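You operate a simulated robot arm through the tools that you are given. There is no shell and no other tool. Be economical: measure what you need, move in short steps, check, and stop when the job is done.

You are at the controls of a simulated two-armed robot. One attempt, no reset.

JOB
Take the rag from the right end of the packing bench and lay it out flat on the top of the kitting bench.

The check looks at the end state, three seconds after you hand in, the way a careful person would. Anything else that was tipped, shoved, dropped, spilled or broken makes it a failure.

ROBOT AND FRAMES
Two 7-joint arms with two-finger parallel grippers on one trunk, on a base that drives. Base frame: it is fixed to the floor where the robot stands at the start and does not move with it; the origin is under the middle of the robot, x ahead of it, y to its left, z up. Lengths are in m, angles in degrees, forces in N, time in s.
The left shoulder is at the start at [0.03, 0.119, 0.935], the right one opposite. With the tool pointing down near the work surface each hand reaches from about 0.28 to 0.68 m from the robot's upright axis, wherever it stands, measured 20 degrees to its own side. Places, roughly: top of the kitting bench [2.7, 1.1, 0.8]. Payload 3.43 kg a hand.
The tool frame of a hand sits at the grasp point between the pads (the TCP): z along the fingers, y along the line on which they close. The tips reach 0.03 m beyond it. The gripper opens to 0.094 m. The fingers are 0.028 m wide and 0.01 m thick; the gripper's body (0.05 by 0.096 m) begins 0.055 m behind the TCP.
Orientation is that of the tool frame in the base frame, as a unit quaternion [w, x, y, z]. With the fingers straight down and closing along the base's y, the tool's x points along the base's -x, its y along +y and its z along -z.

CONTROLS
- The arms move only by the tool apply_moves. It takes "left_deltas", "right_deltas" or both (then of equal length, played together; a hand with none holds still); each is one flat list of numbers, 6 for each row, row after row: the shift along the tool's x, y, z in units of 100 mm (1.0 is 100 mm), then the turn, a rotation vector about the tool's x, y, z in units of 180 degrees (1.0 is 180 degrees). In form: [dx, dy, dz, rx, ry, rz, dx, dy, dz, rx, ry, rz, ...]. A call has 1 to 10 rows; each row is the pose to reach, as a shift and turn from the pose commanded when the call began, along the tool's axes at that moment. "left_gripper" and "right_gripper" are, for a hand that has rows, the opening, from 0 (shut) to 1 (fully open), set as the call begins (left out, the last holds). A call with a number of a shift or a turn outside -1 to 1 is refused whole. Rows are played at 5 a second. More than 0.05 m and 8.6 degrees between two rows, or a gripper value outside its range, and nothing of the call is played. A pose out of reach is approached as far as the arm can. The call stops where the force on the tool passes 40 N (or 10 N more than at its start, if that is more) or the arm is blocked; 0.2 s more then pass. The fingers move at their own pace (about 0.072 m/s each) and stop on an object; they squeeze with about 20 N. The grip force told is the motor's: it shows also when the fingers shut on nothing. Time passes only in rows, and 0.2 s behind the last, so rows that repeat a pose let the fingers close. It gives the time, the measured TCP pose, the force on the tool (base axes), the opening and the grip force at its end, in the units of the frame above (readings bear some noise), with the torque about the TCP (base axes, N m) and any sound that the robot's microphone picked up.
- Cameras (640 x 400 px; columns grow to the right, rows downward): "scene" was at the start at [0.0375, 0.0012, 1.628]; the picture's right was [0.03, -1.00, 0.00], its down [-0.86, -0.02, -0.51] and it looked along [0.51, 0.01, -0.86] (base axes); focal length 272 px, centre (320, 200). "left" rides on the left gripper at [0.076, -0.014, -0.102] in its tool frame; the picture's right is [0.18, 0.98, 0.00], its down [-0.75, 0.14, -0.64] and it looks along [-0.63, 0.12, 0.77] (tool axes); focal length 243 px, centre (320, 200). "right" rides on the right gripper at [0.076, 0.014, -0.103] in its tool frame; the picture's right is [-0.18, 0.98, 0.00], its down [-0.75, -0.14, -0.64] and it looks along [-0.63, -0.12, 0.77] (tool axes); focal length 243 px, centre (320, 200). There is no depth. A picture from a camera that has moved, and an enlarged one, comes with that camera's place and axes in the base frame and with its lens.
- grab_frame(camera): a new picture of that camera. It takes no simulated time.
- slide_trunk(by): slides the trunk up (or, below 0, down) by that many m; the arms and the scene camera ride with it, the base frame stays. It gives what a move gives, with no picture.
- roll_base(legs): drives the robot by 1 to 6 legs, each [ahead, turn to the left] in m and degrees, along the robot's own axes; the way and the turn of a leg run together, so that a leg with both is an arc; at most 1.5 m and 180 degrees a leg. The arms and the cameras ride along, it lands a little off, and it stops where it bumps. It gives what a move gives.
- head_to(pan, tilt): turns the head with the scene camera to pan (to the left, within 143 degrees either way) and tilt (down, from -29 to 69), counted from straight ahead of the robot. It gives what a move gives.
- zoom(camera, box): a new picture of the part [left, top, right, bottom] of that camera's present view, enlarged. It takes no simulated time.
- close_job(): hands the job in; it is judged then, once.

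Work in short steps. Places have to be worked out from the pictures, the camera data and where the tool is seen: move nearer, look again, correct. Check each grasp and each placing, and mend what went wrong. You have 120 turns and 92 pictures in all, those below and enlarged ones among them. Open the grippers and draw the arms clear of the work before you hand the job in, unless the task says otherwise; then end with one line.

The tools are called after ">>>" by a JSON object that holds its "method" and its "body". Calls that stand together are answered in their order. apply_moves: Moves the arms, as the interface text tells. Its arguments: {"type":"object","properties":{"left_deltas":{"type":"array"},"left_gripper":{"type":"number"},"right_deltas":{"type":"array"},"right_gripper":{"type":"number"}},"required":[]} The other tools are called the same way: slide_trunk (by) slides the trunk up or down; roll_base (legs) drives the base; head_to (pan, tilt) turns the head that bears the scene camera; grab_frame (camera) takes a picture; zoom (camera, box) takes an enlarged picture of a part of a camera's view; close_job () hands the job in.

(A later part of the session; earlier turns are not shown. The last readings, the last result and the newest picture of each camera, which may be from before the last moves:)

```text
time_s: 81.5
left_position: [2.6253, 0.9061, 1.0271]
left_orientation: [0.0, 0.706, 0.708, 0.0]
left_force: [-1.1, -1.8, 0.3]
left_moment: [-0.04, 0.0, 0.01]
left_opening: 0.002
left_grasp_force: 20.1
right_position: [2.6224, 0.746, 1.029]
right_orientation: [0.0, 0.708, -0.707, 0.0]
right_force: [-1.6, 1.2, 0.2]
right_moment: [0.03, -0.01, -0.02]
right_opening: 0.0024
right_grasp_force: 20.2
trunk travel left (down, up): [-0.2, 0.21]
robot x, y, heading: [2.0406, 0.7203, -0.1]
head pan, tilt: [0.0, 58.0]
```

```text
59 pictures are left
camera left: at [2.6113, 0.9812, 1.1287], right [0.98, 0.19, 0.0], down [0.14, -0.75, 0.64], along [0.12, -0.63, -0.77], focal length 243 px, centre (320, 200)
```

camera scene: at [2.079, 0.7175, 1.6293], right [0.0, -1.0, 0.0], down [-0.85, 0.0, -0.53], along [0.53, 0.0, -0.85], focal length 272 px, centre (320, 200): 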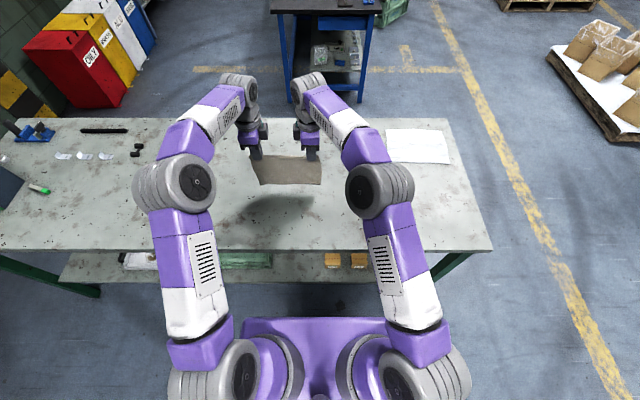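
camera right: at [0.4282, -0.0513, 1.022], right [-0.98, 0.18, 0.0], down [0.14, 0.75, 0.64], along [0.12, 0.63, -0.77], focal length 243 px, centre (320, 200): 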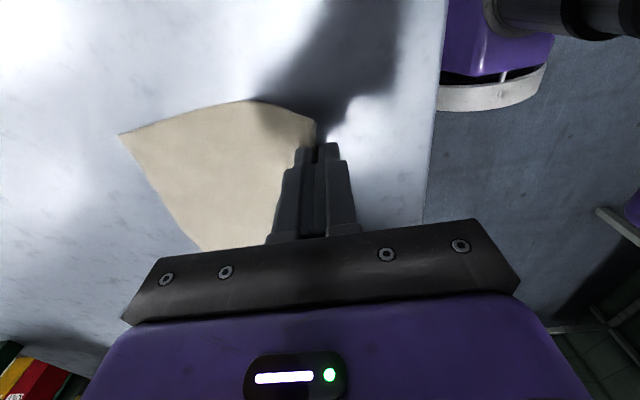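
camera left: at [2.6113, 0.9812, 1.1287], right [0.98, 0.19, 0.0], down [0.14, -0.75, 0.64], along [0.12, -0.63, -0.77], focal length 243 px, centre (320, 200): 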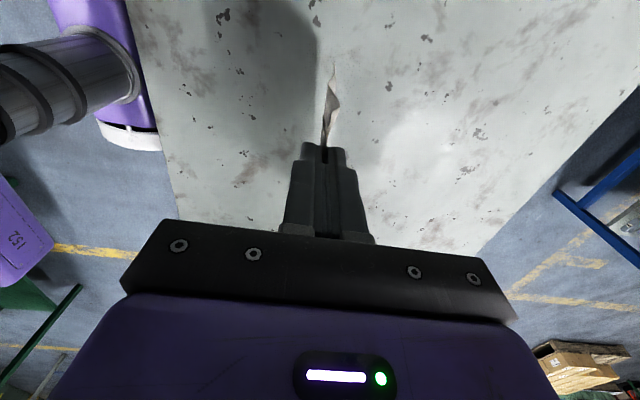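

The lower edge hangs a few cm above the top. I go 3 cm further out, then lower while drawing the hands back towards me so the lower edge trails on the bench.

>>> {"method": "apply_moves", "body": {"right_deltas": [0, -0.15, 0, 0, 0, 0, 0, -0.3, 0, 0, 0, 0, 0, -0.3, 0, 0, 0, 0, 0, -0.3, 0, 0, 0, 0], "left_deltas": [0, 0.15, 0, 0, 0, 0, 0, 0.3, 0, 0, 0, 0, 0, 0.3, 0, 0, 0, 0, 0, 0.3, 0, 0, 0, 0]}}

>>> {"method": "apply_moves", "body": {"right_deltas": [0, 0.03, 0.12, 0, 0, 0, 0, 0.06, 0.24, 0, 0, 0, 0, 0.12, 0.33, 0, 0, 0, 0, 0.3, 0.34, 0, 0, 0, 0, 0.45, 0.36, 0, 0, 0, 0, 0.6, 0.38, 0, 0, 0], "left_deltas": [0, -0.03, 0.12, 0, 0, 0, 0, -0.06, 0.24, 0, 0, 0, 0, -0.12, 0.33, 0, 0, 0, 0, -0.3, 0.34, 0, 0, 0, 0, -0.45, 0.36, 0, 0, 0, 0, -0.6, 0.38, 0, 0, 0]}}

>>> {"method": "grab_frame", "body": {"camera": "scene"}}

>>> {"method": "grab_frame", "body": {"camera": "left"}}

```text
time_s: 82.5
left_position: [2.6559, 0.906, 1.0276]
left_orientation: [0.0, 0.707, 0.707, 0.001]
left_force: [-0.3, -1.7, 0.0]
left_moment: [-0.06, -0.01, 0.02]
left_opening: 0.0021
left_grasp_force: 20.5
right_position: [2.6431, 0.7439, 1.0282]
right_orientation: [-0.001, 0.708, -0.707, 0.0]
right_force: [0.4, 1.9, -0.4]
right_moment: [0.04, -0.03, 0.02]
right_opening: 0.0021
right_grasp_force: 20.0
right hand out of reach, approached as far as the arm can: row 2, 3, 4
trunk travel left (down, up): [-0.2, 0.21]
robot x, y, heading: [2.0421, 0.7185, 0.4]
head pan, tilt: [0.0, 58.0]
```

```text
time_s: 83.9
left_position: [2.5955, 0.9071, 0.9907]
left_orientation: [0.002, 0.707, 0.707, 0.0]
left_force: [-1.1, -2.7, 1.1]
left_moment: [-0.08, 0.0, 0.0]
left_opening: 0.0022
left_grasp_force: 20.1
right_position: [2.5806, 0.7465, 0.9927]
right_orientation: [-0.001, 0.708, -0.706, 0.0]
right_force: [0.4, 2.2, -0.7]
right_moment: [0.06, -0.04, 0.02]
right_opening: 0.002
right_grasp_force: 20.1
trunk travel left (down, up): [-0.2, 0.21]
robot x, y, heading: [2.0405, 0.718, 0.0]
head pan, tilt: [0.0, 58.0]
```

```text
58 pictures are left
camera scene: at [2.0786, 0.7176, 1.6293], right [0.0, -1.0, 0.0], down [-0.85, 0.0, -0.53], along [0.53, 0.0, -0.85], focal length 272 px, centre (320, 200)
```

scene: 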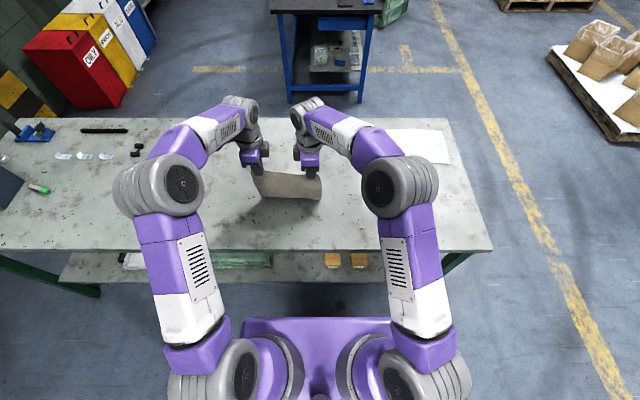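

```text
57 pictures are left
camera left: at [2.5819, 0.9824, 1.0905], right [0.98, 0.19, 0.0], down [0.14, -0.75, 0.64], along [0.12, -0.63, -0.77], focal length 243 px, centre (320, 200)
```

left: 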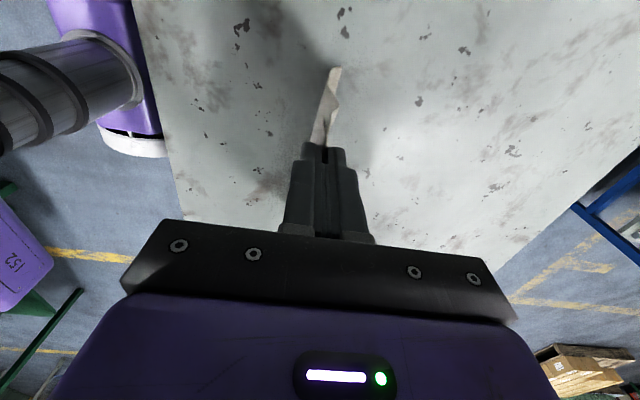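

The lower edge is still ~2 cm above the top, so I've retracted too early. I go back out to x≈2.64 level with both hands, let it settle, and measure the hang.

>>> {"method": "apply_moves", "body": {"right_deltas": [0, -0.2, 0, 0, 0, 0, 0, -0.4, 0, 0, 0, 0, 0, -0.6, 0, 0, 0, 0, 0, -0.6, 0, 0, 0, 0, 0, -0.6, 0, 0, 0, 0, 0, -0.6, 0, 0, 0, 0], "left_deltas": [0, 0.15, 0, 0, 0, 0, 0, 0.3, 0, 0, 0, 0, 0, 0.45, 0, 0, 0, 0, 0, 0.45, 0, 0, 0, 0, 0, 0.45, 0, 0, 0, 0, 0, 0.45, 0, 0, 0, 0]}}

>>> {"method": "grab_frame", "body": {"camera": "left"}}

>>> {"method": "zoom", "body": {"camera": "scene", "box": [220, 110, 360, 198]}}

```text
time_s: 85.3
left_position: [2.6409, 0.9055, 0.9898]
left_orientation: [0.0, 0.706, 0.708, 0.0]
left_force: [0.8, -0.3, -0.5]
left_moment: [0.0, -0.06, -0.01]
left_opening: 0.002
left_grasp_force: 19.9
right_position: [2.641, 0.7458, 0.9905]
right_orientation: [0.0, 0.708, -0.706, -0.001]
right_force: [0.6, 0.1, -0.5]
right_moment: [-0.02, -0.01, 0.03]
right_opening: 0.002
right_grasp_force: 20.2
trunk travel left (down, up): [-0.2, 0.21]
robot x, y, heading: [2.0415, 0.7179, 0.1]
head pan, tilt: [0.0, 58.0]
```

```text
56 pictures are left
camera left: at [2.627, 0.9809, 1.091], right [0.98, 0.19, 0.0], down [0.14, -0.75, 0.64], along [0.12, -0.63, -0.77], focal length 243 px, centre (320, 200)
```

left: 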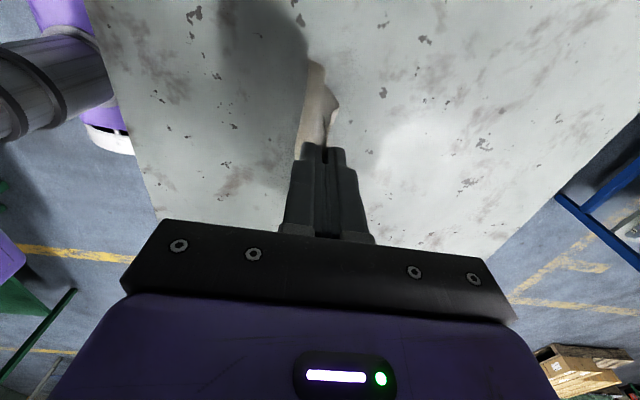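

```text
4.55 times, centred on (290, 154) of scene
camera zoom: at [2.0793, 0.7176, 1.6293], right [0.0, -1.0, 0.0], down [-0.85, 0.0, -0.53], along [0.53, 0.0, -0.85], focal length 1236 px, centre (456, 409)
```

zoom: 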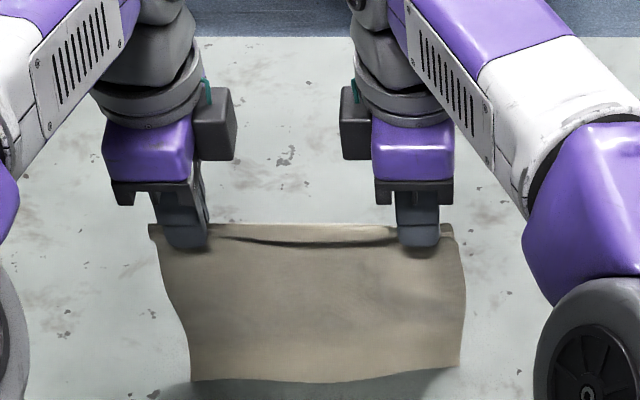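

The rag hangs nearly straight, lower edge at x≈2.63 about 1 cm above the top. I lower 2.5 cm to touch, then draw back in an arc.

>>> {"method": "apply_moves", "body": {"right_deltas": [0, 0, 0.12, 0, 0, 0, 0, 0.05, 0.25, 0, 0, 0, 0, 0.25, 0.25, 0, 0, 0, 0, 0.45, 0.27, 0, 0, 0, 0, 0.65, 0.3, 0, 0, 0, 0, 0.8, 0.36, 0, 0, 0], "left_deltas": [0, 0, 0.12, 0, 0, 0, 0, -0.05, 0.25, 0, 0, 0, 0, -0.25, 0.25, 0, 0, 0, 0, -0.45, 0.27, 0, 0, 0, 0, -0.65, 0.3, 0, 0, 0, 0, -0.8, 0.36, 0, 0, 0]}}

>>> {"method": "grab_frame", "body": {"camera": "left"}}

>>> {"method": "zoom", "body": {"camera": "scene", "box": [220, 130, 360, 218]}}

```text
time_s: 86.7
left_position: [2.5609, 0.9053, 0.9543]
left_orientation: [0.0, 0.707, 0.707, 0.0]
left_force: [0.5, -1.5, 0.5]
left_moment: [-0.02, 0.0, 0.01]
left_opening: 0.0021
left_grasp_force: 20.4
right_position: [2.5622, 0.744, 0.9544]
right_orientation: [0.001, 0.708, -0.706, 0.0]
right_force: [-0.3, 0.4, -0.1]
right_moment: [0.01, 0.01, 0.07]
right_opening: 0.0018
right_grasp_force: 20.2
trunk travel left (down, up): [-0.2, 0.21]
robot x, y, heading: [2.0459, 0.7168, 0.0]
head pan, tilt: [0.0, 58.0]
```

```text
54 pictures are left
camera left: at [2.5483, 0.9806, 1.0548], right [0.98, 0.19, 0.0], down [0.14, -0.75, 0.64], along [0.12, -0.63, -0.77], focal length 243 px, centre (320, 200)
```

left: 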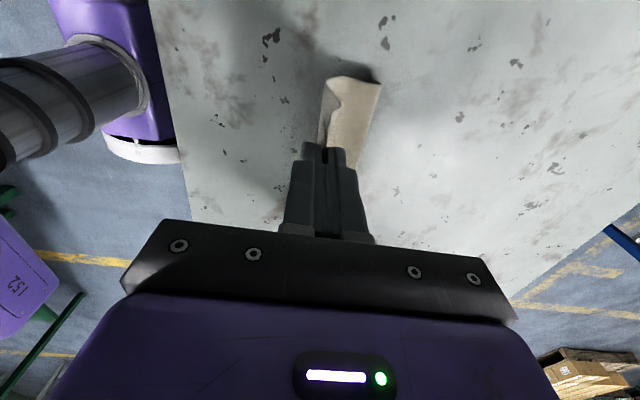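

```text
4.55 times, centred on (290, 174) of scene
camera zoom: at [2.0795, 0.7176, 1.6292], right [0.0, -1.0, 0.0], down [-0.85, 0.0, -0.53], along [0.53, 0.0, -0.85], focal length 1236 px, centre (456, 318)
```

zoom: 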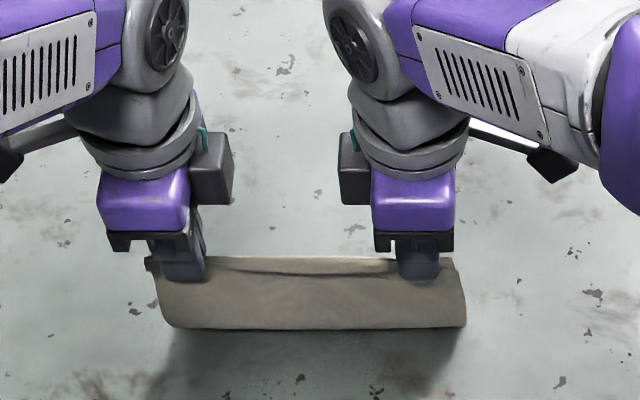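

The lower edge now rests at x≈2.616 and trails behind as wanted. I continue the arc, keeping it slightly taut.

>>> {"method": "apply_moves", "body": {"right_deltas": [0, 0.2, 0.03, 0, 0, 0, 0, 0.35, 0.1, 0, 0, 0, 0, 0.55, 0.25, 0, 0, 0, 0, 0.72, 0.45, 0, 0, 0, 0, 0.85, 0.65, 0, 0, 0, 0, 0.93, 0.83, 0, 0, 0], "left_deltas": [0, -0.2, 0.03, 0, 0, 0, 0, -0.35, 0.1, 0, 0, 0, 0, -0.55, 0.25, 0, 0, 0, 0, -0.72, 0.45, 0, 0, 0, 0, -0.85, 0.65, 0, 0, 0, 0, -0.93, 0.83, 0, 0, 0]}}

>>> {"method": "grab_frame", "body": {"camera": "left"}}

>>> {"method": "zoom", "body": {"camera": "scene", "box": [220, 150, 360, 238]}}

```text
time_s: 88.1
left_position: [2.4693, 0.9048, 0.8707]
left_orientation: [0.0, 0.706, 0.708, 0.0]
left_force: [0.4, -0.4, 0.8]
left_moment: [-0.03, 0.0, 0.0]
left_opening: 0.0019
left_grasp_force: 20.1
right_position: [2.4689, 0.744, 0.8707]
right_orientation: [0.0, 0.708, -0.706, 0.0]
right_force: [0.2, 0.4, -0.4]
right_moment: [0.02, 0.02, 0.01]
right_opening: 0.0023
right_grasp_force: 20.6
trunk travel left (down, up): [-0.2, 0.21]
robot x, y, heading: [2.0402, 0.717, 0.1]
head pan, tilt: [0.0, 58.0]
```

```text
52 pictures are left
camera left: at [2.4559, 0.9808, 0.9717], right [0.98, 0.19, 0.0], down [0.14, -0.75, 0.64], along [0.12, -0.63, -0.77], focal length 243 px, centre (320, 200)
```

left: 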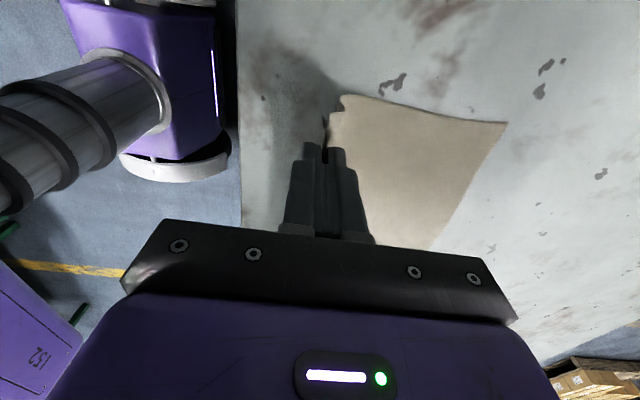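

```text
4.55 times, centred on (290, 194) of scene
camera zoom: at [2.08, 0.7177, 1.6292], right [0.0, -1.0, 0.0], down [-0.85, 0.0, -0.53], along [0.53, 0.0, -0.85], focal length 1236 px, centre (456, 227)
```

zoom: 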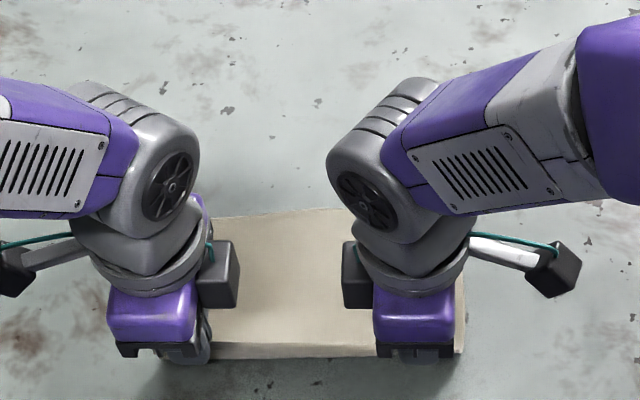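

Laid out nicely; the far edge is at x≈2.60. I lower the held edge to just above the top.

>>> {"method": "apply_moves", "body": {"right_deltas": [0, 0.02, 0.12, 0, 0, 0, 0, 0.03, 0.24, 0, 0, 0, 0, 0.03, 0.33, 0, 0, 0], "left_deltas": [0, -0.02, 0.12, 0, 0, 0, 0, -0.03, 0.24, 0, 0, 0, 0, -0.03, 0.33, 0, 0, 0]}}

>>> {"method": "grab_frame", "body": {"camera": "left"}}

>>> {"method": "grab_frame", "body": {"camera": "right"}}

```text
time_s: 88.9
left_position: [2.4654, 0.9057, 0.8385]
left_orientation: [0.001, 0.707, 0.707, 0.0]
left_force: [-0.3, -1.0, -0.5]
left_moment: [0.02, 0.0, 0.0]
left_opening: 0.002
left_grasp_force: 20.2
right_position: [2.4663, 0.7454, 0.8377]
right_orientation: [-0.001, 0.708, -0.706, 0.001]
right_force: [-0.1, -0.1, 2.4]
right_moment: [0.04, 0.0, 0.05]
right_opening: 0.0023
right_grasp_force: 20.0
trunk travel left (down, up): [-0.2, 0.21]
robot x, y, heading: [2.0368, 0.7195, 0.2]
head pan, tilt: [0.0, 58.0]
```

```text
50 pictures are left
camera left: at [2.4519, 0.9811, 0.9393], right [0.98, 0.19, 0.0], down [0.14, -0.75, 0.64], along [0.12, -0.63, -0.77], focal length 243 px, centre (320, 200)
```

left: 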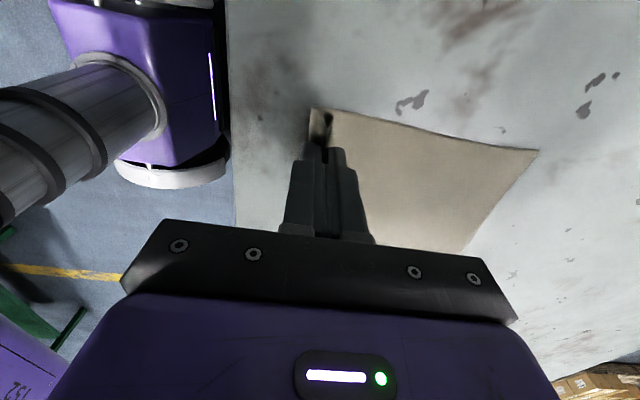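

```text
49 pictures are left
camera right: at [2.4526, 0.6687, 0.9408], right [-0.98, 0.18, 0.0], down [0.14, 0.75, 0.64], along [0.12, 0.63, -0.77], focal length 243 px, centre (320, 200)
```

right: 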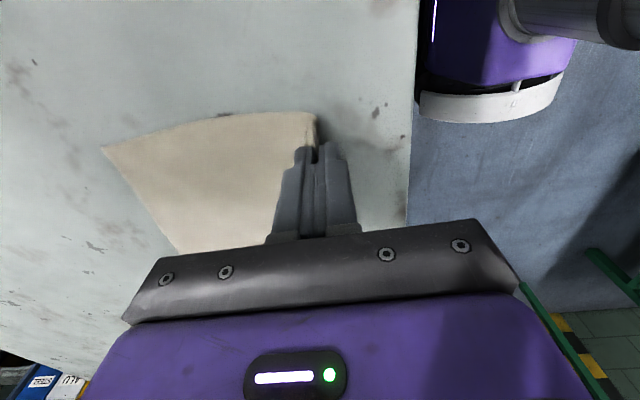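

The right tip touches at z≈0.808. I open both grippers, which spreads the pinched fold outwards.

>>> {"method": "apply_moves", "body": {"right_deltas": [0, 0, 0, 0, 0, 0, 0, 0, 0, 0, 0, 0, 0, 0, 0, 0, 0, 0, 0, 0, 0, 0, 0, 0], "left_deltas": [0, 0, 0, 0, 0, 0, 0, 0, 0, 0, 0, 0, 0, 0, 0, 0, 0, 0, 0, 0, 0, 0, 0, 0], "right_gripper": 0.6, "left_gripper": 0.6}}

>>> {"method": "grab_frame", "body": {"camera": "left"}}

>>> {"method": "grab_frame", "body": {"camera": "right"}}

```text
time_s: 89.9
left_position: [2.4653, 0.9055, 0.8391]
left_orientation: [0.0, 0.706, 0.708, 0.0]
left_force: [0.1, 0.2, -0.9]
left_moment: [-0.03, 0.04, 0.0]
left_opening: 0.0562
left_grasp_force: 0.1
right_position: [2.4672, 0.7454, 0.838]
right_orientation: [0.0, -0.707, 0.707, 0.0]
right_force: [0.6, 0.2, 0.3]
right_moment: [0.02, -0.01, -0.02]
right_opening: 0.0563
right_grasp_force: 0.1
trunk travel left (down, up): [-0.2, 0.21]
robot x, y, heading: [2.0381, 0.7178, -0.1]
head pan, tilt: [0.0, 58.0]
```

```text
48 pictures are left
camera left: at [2.4519, 0.9809, 0.9393], right [0.98, 0.19, 0.0], down [0.14, -0.75, 0.64], along [0.12, -0.63, -0.77], focal length 243 px, centre (320, 200)
```

left: 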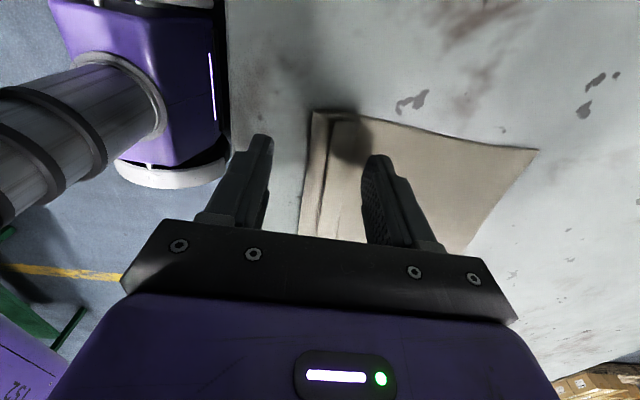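

```text
47 pictures are left
camera right: at [2.4524, 0.6687, 0.9408], right [-0.98, 0.18, 0.0], down [0.14, 0.75, 0.64], along [0.12, 0.63, -0.77], focal length 243 px, centre (320, 200)
```

right: 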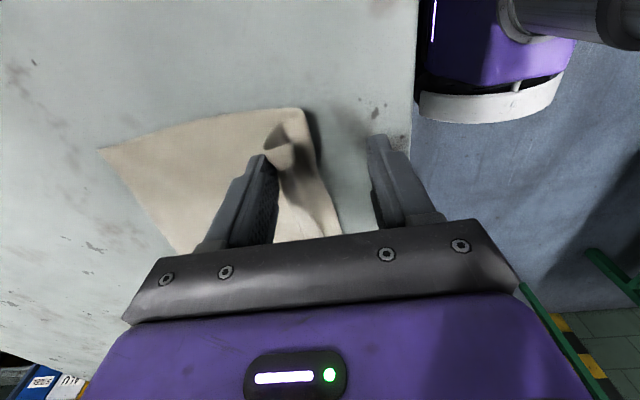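

Both released; the right corner seems to have a flap standing over. I raise both hands straight up and look.

>>> {"method": "apply_moves", "body": {"right_deltas": [0, 0, -0.25, 0, 0, 0, 0, 0, -0.5, 0, 0, 0, 0, 0, -0.75, 0, 0, 0, 0, 0, -1.0, 0, 0, 0], "left_deltas": [0, 0, -0.25, 0, 0, 0, 0, 0, -0.5, 0, 0, 0, 0, 0, -0.75, 0, 0, 0, 0, 0, -1.0, 0, 0, 0]}}

>>> {"method": "grab_frame", "body": {"camera": "left"}}

>>> {"method": "grab_frame", "body": {"camera": "right"}}

>>> {"method": "zoom", "body": {"camera": "scene", "box": [220, 130, 360, 218]}}

```text
time_s: 90.9
left_position: [2.4621, 0.9055, 0.9386]
left_orientation: [0.0, 0.706, 0.708, 0.0]
left_force: [-0.3, -0.5, 0.8]
left_moment: [0.0, 0.03, -0.01]
left_opening: 0.0567
left_grasp_force: 0.1
right_position: [2.466, 0.7465, 0.9381]
right_orientation: [0.0, 0.707, -0.707, -0.001]
right_force: [0.7, 0.1, -0.7]
right_moment: [0.01, -0.01, -0.02]
right_opening: 0.0563
right_grasp_force: 0.0
trunk travel left (down, up): [-0.2, 0.21]
robot x, y, heading: [2.0392, 0.7175, -0.1]
head pan, tilt: [0.0, 58.0]
```

```text
46 pictures are left
camera left: at [2.4498, 0.9809, 1.0391], right [0.98, 0.19, 0.0], down [0.14, -0.75, 0.64], along [0.12, -0.63, -0.77], focal length 243 px, centre (320, 200)
```

left: 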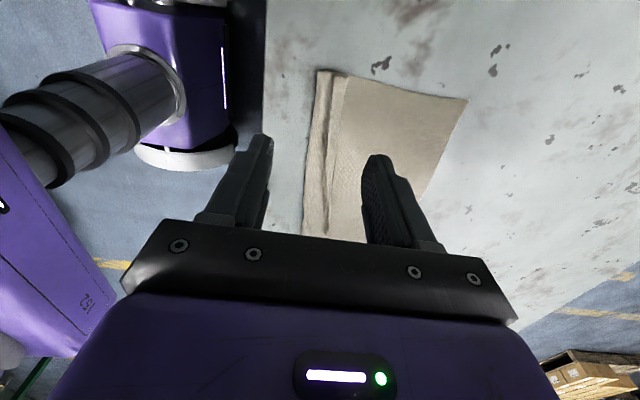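

```text
45 pictures are left
camera right: at [2.452, 0.6692, 1.0415], right [-0.98, 0.18, 0.0], down [0.14, 0.75, 0.64], along [0.12, 0.63, -0.77], focal length 243 px, centre (320, 200)
```

right: 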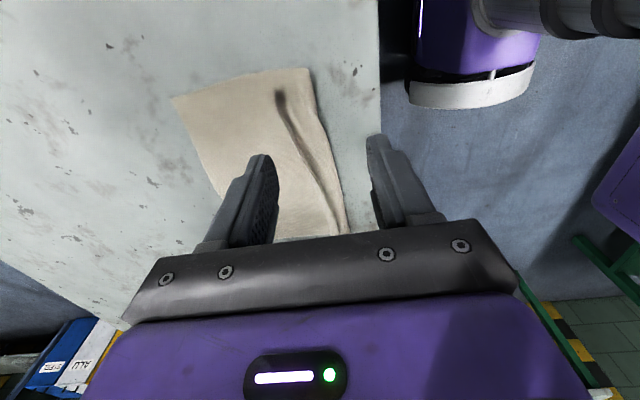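

```text
4.55 times, centred on (290, 174) of scene
camera zoom: at [2.0788, 0.7175, 1.6293], right [0.0, -1.0, 0.0], down [-0.85, 0.0, -0.53], along [0.53, 0.0, -0.85], focal length 1236 px, centre (456, 318)
```

zoom: 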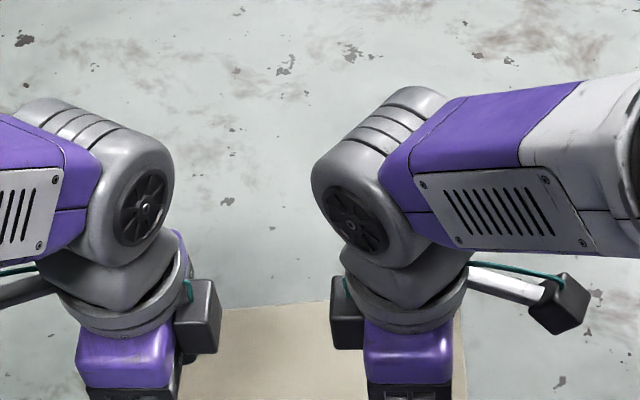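

It lies down well with a shallow ridge near the near edge. I spread the hands sideways and up for a full view.

>>> {"method": "apply_moves", "body": {"right_deltas": [0.2, 0, -0.25, 0, 0, 0, 0.4, 0, -0.5, 0, 0, 0, 0.7, 0, -0.75, 0, 0, 0, 1.0, 0, -1.0, 0, 0, 0], "left_deltas": [0.2, 0, -0.25, 0, 0, 0, 0.4, 0, -0.5, 0, 0, 0, 0.7, 0, -0.75, 0, 0, 0, 1.0, 0, -1.0, 0, 0, 0]}}

>>> {"method": "grab_frame", "body": {"camera": "scene"}}

>>> {"method": "zoom", "body": {"camera": "scene", "box": [220, 160, 360, 248]}}

```text
time_s: 91.9
left_position: [2.4644, 1.0061, 1.0372]
left_orientation: [0.0, 0.707, 0.707, 0.001]
left_force: [-0.2, -0.5, 0.0]
left_moment: [0.03, 0.02, 0.03]
left_opening: 0.0565
left_grasp_force: 0.0
right_position: [2.4667, 0.6461, 1.039]
right_orientation: [0.0, 0.708, -0.706, 0.0]
right_force: [0.3, 0.0, -0.6]
right_moment: [0.01, 0.0, 0.02]
right_opening: 0.0562
right_grasp_force: 0.1
trunk travel left (down, up): [-0.2, 0.21]
robot x, y, heading: [2.0373, 0.716, 0.1]
head pan, tilt: [0.0, 58.0]
```

```text
43 pictures are left
camera scene: at [2.079, 0.7174, 1.6293], right [0.0, -1.0, 0.0], down [-0.85, 0.0, -0.53], along [0.53, 0.0, -0.85], focal length 272 px, centre (320, 200)
```

scene: 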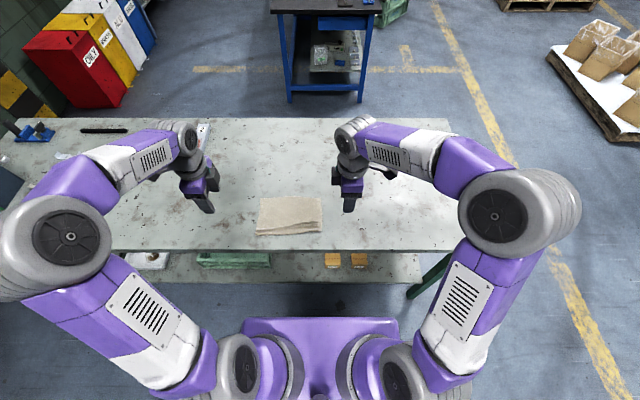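

```text
4.55 times, centred on (290, 204) of scene
camera zoom: at [2.079, 0.7174, 1.6293], right [0.0, -1.0, 0.0], down [-0.85, 0.0, -0.53], along [0.53, 0.0, -0.85], focal length 1236 px, centre (456, 182)
```

zoom: 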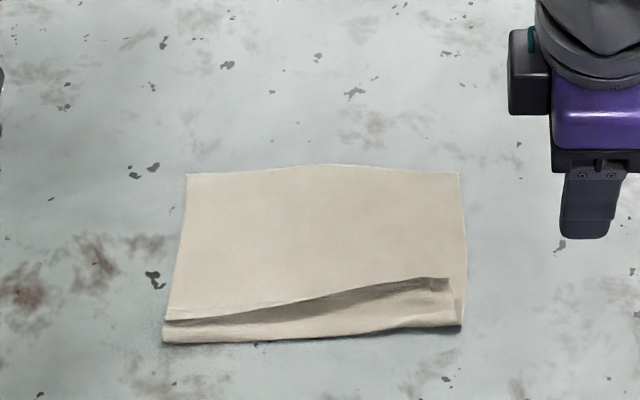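

About 5 cm at the near edge is still folded over. I look closer with both hand cameras to understand the fold.

>>> {"method": "zoom", "body": {"camera": "scene", "box": [245, 185, 333, 240]}}

>>> {"method": "grab_frame", "body": {"camera": "left"}}

>>> {"method": "grab_frame", "body": {"camera": "right"}}

```text
7.27 times, centred on (289, 212) of scene
camera zoom: at [2.079, 0.7174, 1.6293], right [0.0, -1.0, 0.0], down [-0.85, 0.0, -0.53], along [0.53, 0.0, -0.85], focal length 1977 px, centre (546, 109)
```

zoom: 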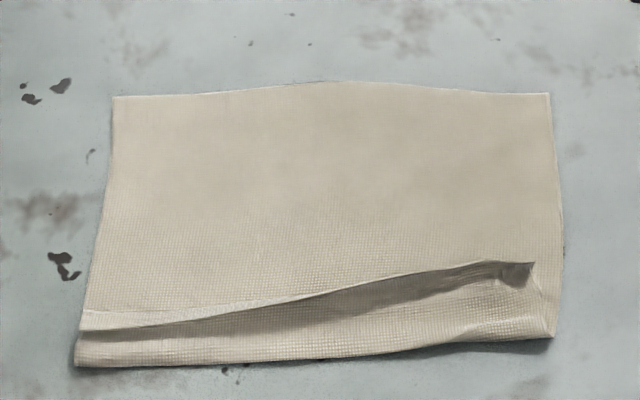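

```text
40 pictures are left
camera left: at [2.4506, 1.0816, 1.1376], right [0.98, 0.18, 0.0], down [0.14, -0.75, 0.64], along [0.12, -0.63, -0.77], focal length 243 px, centre (320, 200)
```

left: 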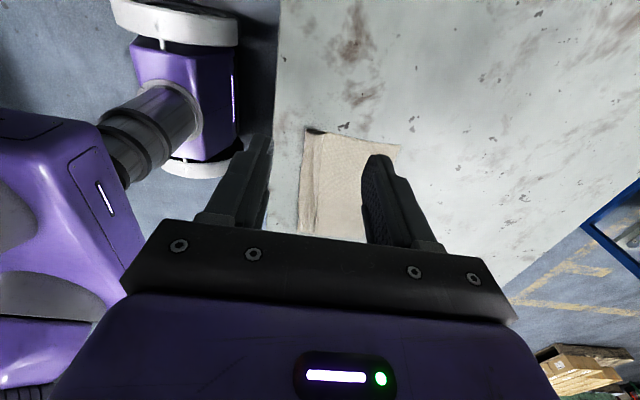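

```text
39 pictures are left
camera right: at [2.4524, 0.5693, 1.1418], right [-0.98, 0.18, 0.0], down [0.14, 0.75, 0.64], along [0.12, 0.63, -0.77], focal length 243 px, centre (320, 200)
```

right: 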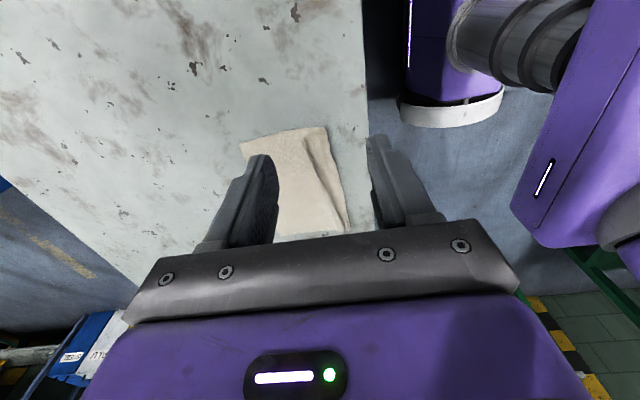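

I zoom in from the hand cameras on both ends of the fold.

>>> {"method": "zoom", "body": {"camera": "left", "box": [280, 110, 420, 198]}}

>>> {"method": "zoom", "body": {"camera": "right", "box": [230, 110, 390, 210]}}

```text
4.55 times, centred on (350, 154) of left
camera zoom: at [2.4506, 1.0816, 1.1376], right [0.98, 0.18, 0.0], down [0.14, -0.75, 0.64], along [0.12, -0.63, -0.77], focal length 1103 px, centre (184, 409)
```

zoom: 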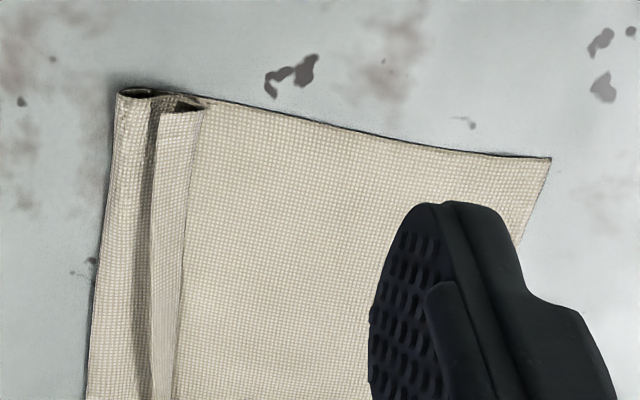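

```text
4.00 times, centred on (310, 160) of right
camera zoom: at [2.4524, 0.5693, 1.1418], right [-0.98, 0.18, 0.0], down [0.14, 0.75, 0.64], along [0.12, 0.63, -0.77], focal length 970 px, centre (360, 360)
```

zoom: 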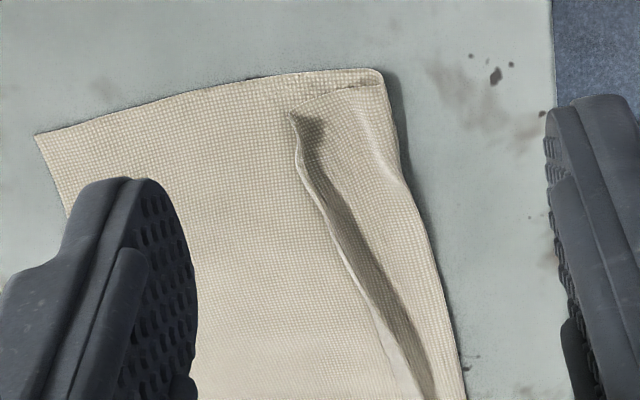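

The picture is clear now: the near 3–4 cm hem is folded over on top, raw edge facing away from me (x≈2.503 on the right, 2.48 on the left). I'll sweep it back with closed fingers from behind the raw edge towards me; first I bring both hands above the start points.

>>> {"method": "apply_moves", "body": {"right_deltas": [-0.3, -0.2, 0, 0, 0, 0, -0.65, -0.42, 0, 0, 0, 0, -1.0, -0.65, 0, 0, 0, 0, -1.0, -0.65, 0.4, 0, 0, 0, -1.0, -0.65, 0.8, 0, 0, 0], "left_deltas": [-0.3, 0.17, 0, 0, 0, 0, -0.65, 0.34, 0, 0, 0, 0, -1.0, 0.51, 0, 0, 0, 0, -1.0, 0.51, 0.4, 0, 0, 0, -1.0, 0.51, 0.8, 0, 0, 0], "right_gripper": 0, "left_gripper": 0}}

>>> {"method": "apply_moves", "body": {"right_deltas": [-0.09, 0, 0.4, 0, 0, 0, -0.09, 0, 0.8, 0, 0, 0, -0.09, 0, 0.95, 0, 0, 0, -0.09, 0, 1.0, 0, 0, 0], "left_deltas": [-0.13, 0, 0.4, 0, 0, 0, -0.13, 0, 0.8, 0, 0, 0, -0.13, 0, 0.95, 0, 0, 0, -0.13, 0, 1.0, 0, 0, 0]}}

>>> {"method": "grab_frame", "body": {"camera": "right"}}

>>> {"method": "grab_frame", "body": {"camera": "left"}}

```text
time_s: 93.1
left_position: [2.5183, 0.9063, 0.956]
left_orientation: [0.0, 0.706, 0.708, 0.0]
left_force: [0.1, 0.5, -0.5]
left_moment: [0.0, 0.01, -0.01]
left_opening: 0.0001
left_grasp_force: 19.4
right_position: [2.5317, 0.7456, 0.9584]
right_orientation: [0.001, 0.708, -0.707, 0.0]
right_force: [0.6, -0.4, -1.2]
right_moment: [-0.03, 0.02, -0.01]
right_opening: 0.0
right_grasp_force: 19.6
trunk travel left (down, up): [-0.2, 0.21]
robot x, y, heading: [2.0423, 0.72, 0.0]
head pan, tilt: [0.0, 58.0]
```

```text
time_s: 94.1
left_position: [2.5171, 0.8945, 0.8582]
left_orientation: [0.0, 0.706, 0.708, 0.0]
left_force: [0.2, -0.1, 0.5]
left_moment: [0.01, 0.01, -0.03]
left_opening: 0.0
left_grasp_force: 20.2
right_position: [2.532, 0.7544, 0.8585]
right_orientation: [0.0, 0.708, -0.706, -0.001]
right_force: [0.6, -0.8, 0.1]
right_moment: [0.0, 0.01, -0.01]
right_opening: 0.0
right_grasp_force: 19.9
trunk travel left (down, up): [-0.2, 0.21]
robot x, y, heading: [2.0399, 0.7188, 0.3]
head pan, tilt: [0.0, 58.0]
```

```text
36 pictures are left
camera right: at [2.5172, 0.678, 0.961], right [-0.98, 0.18, 0.0], down [0.14, 0.75, 0.64], along [0.12, 0.63, -0.77], focal length 243 px, centre (320, 200)
```

right: 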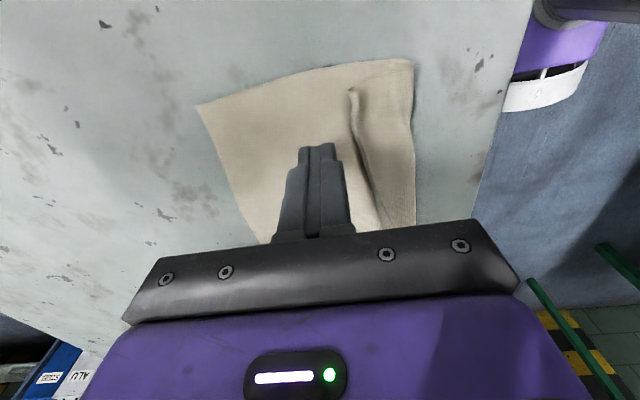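

```text
35 pictures are left
camera left: at [2.5024, 0.9689, 0.9586], right [0.98, 0.19, 0.0], down [0.14, -0.75, 0.64], along [0.12, -0.63, -0.77], focal length 243 px, centre (320, 200)
```

left: 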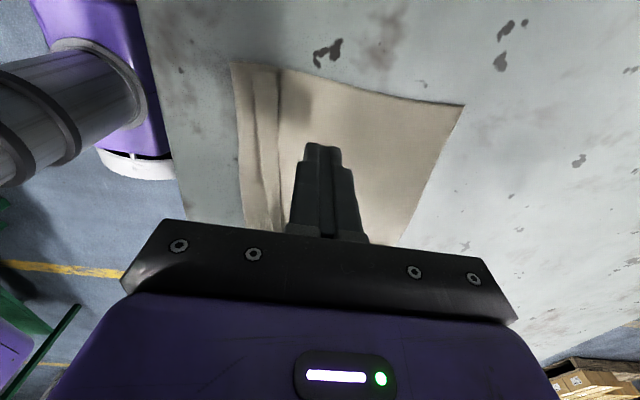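

Both tips are just behind the raw edges. I lower to 2–3 mm above the top and check the force.

>>> {"method": "apply_moves", "body": {"right_deltas": [0, 0, 0.1, 0, 0, 0, 0, 0, 0.17, 0, 0, 0], "left_deltas": [0, 0, 0.1, 0, 0, 0, 0, 0, 0.17, 0, 0, 0]}}

>>> {"method": "apply_moves", "body": {"right_deltas": [0, 0.15, 0, 0, 0, 0, 0, 0.3, 0, 0, 0, 0, 0, 0.45, 0, 0, 0, 0], "left_deltas": [0, -0.15, 0, 0, 0, 0, 0, -0.3, 0, 0, 0, 0, 0, -0.45, 0, 0, 0, 0]}}

>>> {"method": "zoom", "body": {"camera": "right", "box": [200, 40, 480, 215]}}

>>> {"method": "zoom", "body": {"camera": "left", "box": [200, 40, 480, 215]}}

```text
time_s: 94.7
left_position: [2.5164, 0.8938, 0.8404]
left_orientation: [0.0, 0.706, 0.708, 0.0]
left_force: [-0.4, -0.2, 0.8]
left_moment: [-0.04, -0.02, 0.0]
left_opening: 0.0
left_grasp_force: 20.6
right_position: [2.5323, 0.7542, 0.8409]
right_orientation: [-0.001, 0.707, -0.707, 0.0]
right_force: [0.0, -0.2, -0.4]
right_moment: [0.01, -0.03, -0.03]
right_opening: 0.0
right_grasp_force: 19.6
trunk travel left (down, up): [-0.2, 0.21]
robot x, y, heading: [2.0406, 0.7216, 0.4]
head pan, tilt: [0.0, 58.0]
```

```text
time_s: 95.5
left_position: [2.471, 0.8929, 0.841]
left_orientation: [0.0, 0.707, 0.708, 0.0]
left_force: [0.1, -0.6, 0.2]
left_moment: [0.0, -0.01, 0.01]
left_opening: 0.0
left_grasp_force: 19.4
right_position: [2.4858, 0.7545, 0.842]
right_orientation: [0.0, -0.707, 0.707, -0.001]
right_force: [0.4, -0.5, -0.1]
right_moment: [-0.01, 0.02, 0.02]
right_opening: 0.0
right_grasp_force: 20.1
trunk travel left (down, up): [-0.2, 0.21]
robot x, y, heading: [2.0382, 0.7201, 0.2]
head pan, tilt: [0.0, 58.0]
```

```text
2.29 times, centred on (340, 128) of right
camera zoom: at [2.4719, 0.6779, 0.9449], right [-0.98, 0.18, 0.0], down [0.14, 0.75, 0.64], along [0.12, 0.63, -0.77], focal length 555 px, centre (274, 366)
```

zoom: 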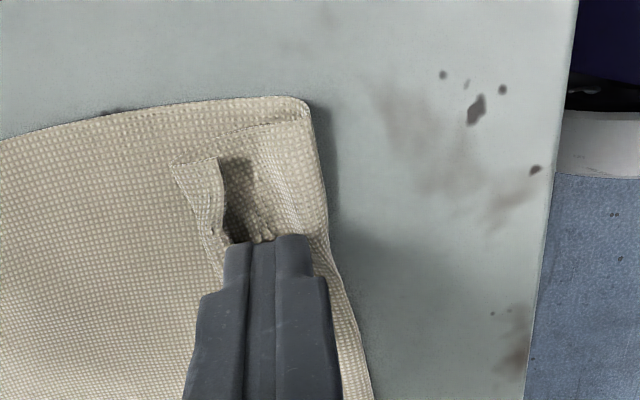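

```text
2.29 times, centred on (340, 128) of left
camera zoom: at [2.457, 0.9692, 0.9412], right [0.98, 0.19, 0.0], down [0.14, -0.75, 0.64], along [0.12, -0.63, -0.77], focal length 555 px, centre (274, 366)
```

zoom: 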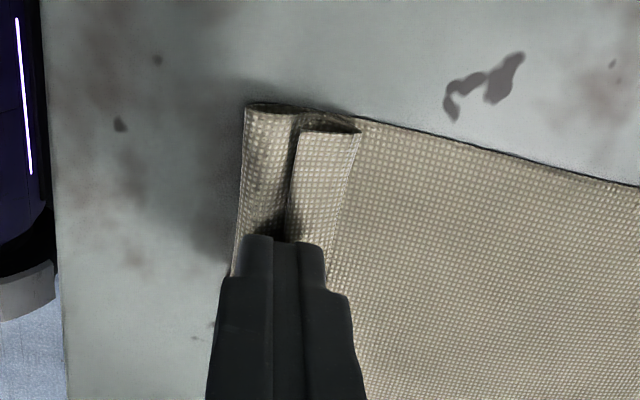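

The fingers slid over the flap into the valley beside its raised lip. Better: pinch just that lip at each end (right lip x≈2.499, left x≈2.476) and pull it over towards me. I lift, open slightly, move over the lips and lower.

>>> {"method": "apply_moves", "body": {"right_deltas": [0, 0, -0.15, 0, 0, 0, 0, 0, -0.3, 0, 0, 0, 0.16, -0.13, -0.3, 0, 0, 0, 0.16, -0.13, -0.3, 0, 0, 0], "left_deltas": [0, 0, -0.15, 0, 0, 0, 0, 0, -0.3, 0, 0, 0, 0.19, 0.05, -0.3, 0, 0, 0, 0.19, 0.05, -0.3, 0, 0, 0]}}

>>> {"method": "apply_moves", "body": {"right_deltas": [0, 0, 0, 0, 0, 0, 0, 0, 0, 0, 0, 0, 0, 0, 0, 0, 0, 0], "left_deltas": [0, 0, 0, 0, 0, 0, 0, 0, 0, 0, 0, 0, 0, 0, 0, 0, 0, 0], "right_gripper": 0.35, "left_gripper": 0.35}}

>>> {"method": "zoom", "body": {"camera": "right", "box": [200, 40, 480, 215]}}

>>> {"method": "zoom", "body": {"camera": "left", "box": [200, 40, 480, 215]}}

```text
time_s: 96.5
left_position: [2.4764, 0.9127, 0.8713]
left_orientation: [0.0, 0.706, 0.708, 0.0]
left_force: [-0.6, -0.6, 0.8]
left_moment: [-0.03, -0.02, 0.01]
left_opening: 0.0
left_grasp_force: 19.4
right_position: [2.4997, 0.7373, 0.8723]
right_orientation: [0.0, 0.708, -0.707, 0.0]
right_force: [0.0, -0.4, -0.2]
right_moment: [-0.05, 0.01, -0.01]
right_opening: 0.0
right_grasp_force: 20.0
trunk travel left (down, up): [-0.2, 0.21]
robot x, y, heading: [2.043, 0.7178, 0.0]
head pan, tilt: [0.0, 58.0]
```

```text
time_s: 97.3
left_position: [2.476, 0.9133, 0.8692]
left_orientation: [0.0, 0.707, 0.708, -0.001]
left_force: [0.3, -0.6, 0.9]
left_moment: [0.0, 0.01, 0.01]
left_opening: 0.0327
left_grasp_force: 0.0
right_position: [2.5004, 0.7376, 0.8703]
right_orientation: [-0.001, 0.708, -0.706, 0.0]
right_force: [0.6, -0.7, -0.6]
right_moment: [0.03, -0.01, -0.01]
right_opening: 0.0328
right_grasp_force: 0.1
trunk travel left (down, up): [-0.2, 0.21]
robot x, y, heading: [2.0399, 0.7196, 0.2]
head pan, tilt: [0.0, 58.0]
```

```text
2.29 times, centred on (340, 128) of right
camera zoom: at [2.4855, 0.6617, 0.9731], right [-0.98, 0.18, 0.0], down [0.14, 0.75, 0.64], along [0.12, 0.63, -0.77], focal length 555 px, centre (274, 366)
```

zoom: 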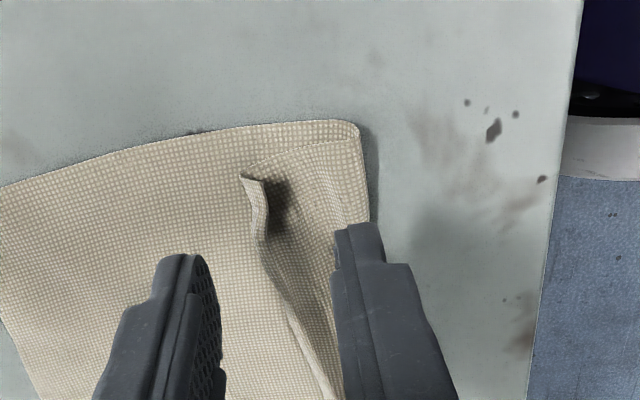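

```text
2.29 times, centred on (340, 128) of left
camera zoom: at [2.4626, 0.988, 0.9709], right [0.98, 0.19, 0.0], down [0.14, -0.75, 0.64], along [0.12, -0.63, -0.77], focal length 555 px, centre (274, 366)
```

zoom: 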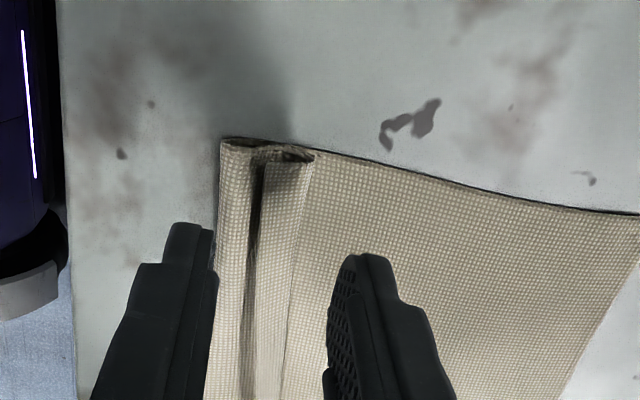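

On the right the lip (x≈2.504) is neatly between the fingers. I lower the right hand 3.2 cm and close on it.

>>> {"method": "apply_moves", "body": {"right_deltas": [0, -0.03, 0.15, 0, 0, 0, 0, -0.03, 0.28, 0, 0, 0, 0, -0.03, 0.32, 0, 0, 0]}}

>>> {"method": "apply_moves", "body": {"right_deltas": [0, 0, 0, 0, 0, 0, 0, 0, 0, 0, 0, 0, 0, 0, 0, 0, 0, 0, 0, 0, -0.1, 0, 0, 0, 0, 0, -0.2, 0, 0, 0], "right_gripper": 0}}

>>> {"method": "zoom", "body": {"camera": "right", "box": [200, 40, 480, 215]}}

```text
time_s: 98.1
left_position: [2.477, 0.9131, 0.8696]
left_orientation: [0.0, 0.707, 0.708, -0.001]
left_force: [-0.8, -0.1, 0.1]
left_moment: [0.03, 0.01, 0.02]
left_opening: 0.0329
left_grasp_force: 0.2
right_position: [2.503, 0.7378, 0.8389]
right_orientation: [-0.001, 0.707, -0.707, 0.0]
right_force: [-0.2, 0.2, 0.6]
right_moment: [-0.03, 0.0, 0.01]
right_opening: 0.0331
right_grasp_force: 0.0
trunk travel left (down, up): [-0.2, 0.21]
robot x, y, heading: [2.0427, 0.7174, 0.4]
head pan, tilt: [0.0, 58.0]
```

```text
time_s: 99.3
left_position: [2.4763, 0.912, 0.8703]
left_orientation: [0.0, 0.707, 0.707, 0.0]
left_force: [0.0, 0.4, 0.7]
left_moment: [-0.01, -0.01, -0.01]
left_opening: 0.0329
left_grasp_force: 0.0
right_position: [2.5023, 0.7372, 0.8608]
right_orientation: [0.0, 0.708, -0.706, 0.0]
right_force: [-1.3, 1.1, -0.9]
right_moment: [-0.02, 0.05, -0.01]
right_opening: 0.0015
right_grasp_force: 20.4
trunk travel left (down, up): [-0.2, 0.21]
robot x, y, heading: [2.0393, 0.7153, 0.3]
head pan, tilt: [0.0, 58.0]
```

```text
2.29 times, centred on (340, 128) of right
camera zoom: at [2.4883, 0.6607, 0.9625], right [-0.98, 0.18, 0.0], down [0.14, 0.75, 0.64], along [0.12, 0.63, -0.77], focal length 555 px, centre (274, 366)
```

zoom: 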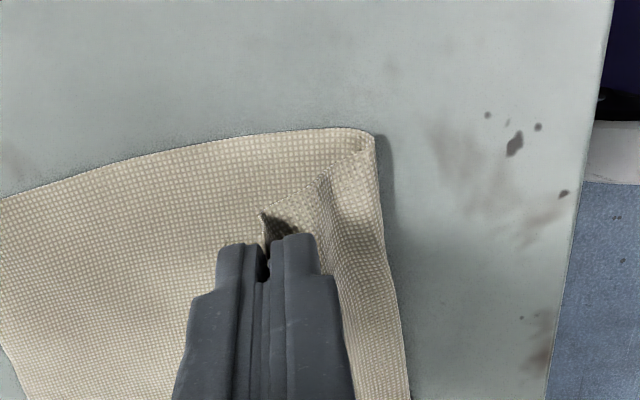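

Only the lip is held (1.5 mm) and the main layer stays flat. I swing it in a small arc over the fold line towards me and lower it.

>>> {"method": "apply_moves", "body": {"right_deltas": [0, 0.15, -0.12, 0, 0, 0, 0, 0.3, -0.17, 0, 0, 0, 0, 0.45, -0.15, 0, 0, 0, 0, 0.6, -0.08, 0, 0, 0, 0, 0.7, 0.05, 0, 0, 0, 0, 0.74, 0.17, 0, 0, 0]}}

>>> {"method": "zoom", "body": {"camera": "right", "box": [150, 20, 470, 220]}}

>>> {"method": "zoom", "body": {"camera": "scene", "box": [220, 160, 360, 248]}}

```text
time_s: 100.7
left_position: [2.4765, 0.9131, 0.8699]
left_orientation: [0.0, 0.707, 0.708, 0.0]
left_force: [0.0, -0.5, 0.2]
left_moment: [-0.02, 0.0, -0.01]
left_opening: 0.0331
left_grasp_force: 0.0
right_position: [2.4291, 0.7377, 0.8435]
right_orientation: [0.0, 0.707, -0.707, 0.0]
right_force: [0.3, -0.7, 0.0]
right_moment: [0.01, 0.03, -0.01]
right_opening: 0.0016
right_grasp_force: 19.9
trunk travel left (down, up): [-0.2, 0.21]
robot x, y, heading: [2.0411, 0.7165, 0.2]
head pan, tilt: [0.0, 58.0]
```

```text
2.00 times, centred on (310, 120) of right
camera zoom: at [2.4144, 0.6607, 0.9457], right [-0.98, 0.18, 0.0], down [0.14, 0.75, 0.64], along [0.12, 0.63, -0.77], focal length 485 px, centre (340, 360)
```

zoom: 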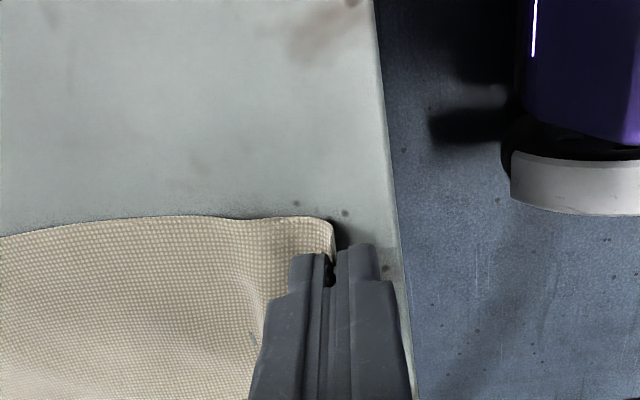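

```text
4.55 times, centred on (290, 204) of scene
camera zoom: at [2.0797, 0.7176, 1.6292], right [0.0, -1.0, 0.0], down [-0.85, 0.0, -0.53], along [0.53, 0.0, -0.85], focal length 1236 px, centre (456, 182)
```

zoom: 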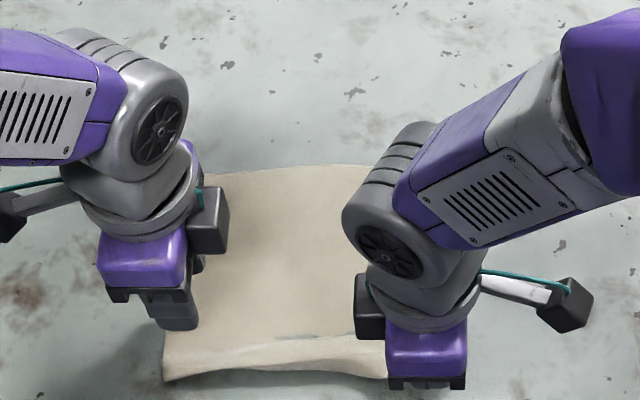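

The right corner is unfolded now. I keep it held and look at the left end.

>>> {"method": "zoom", "body": {"camera": "left", "box": [180, 40, 460, 215]}}

```text
2.29 times, centred on (320, 128) of left
camera zoom: at [2.4627, 0.988, 0.9708], right [0.98, 0.19, 0.0], down [0.14, -0.75, 0.64], along [0.12, -0.63, -0.77], focal length 555 px, centre (320, 366)
```

zoom: 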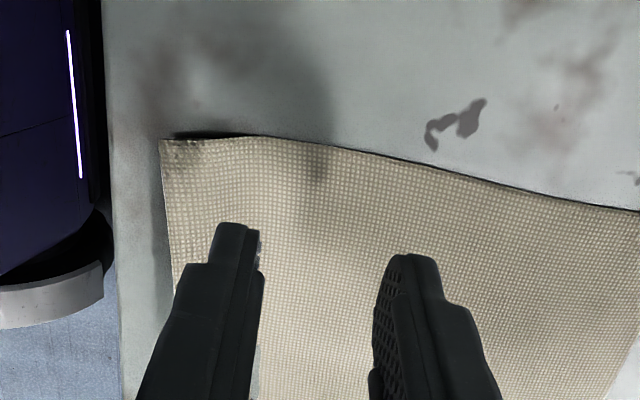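

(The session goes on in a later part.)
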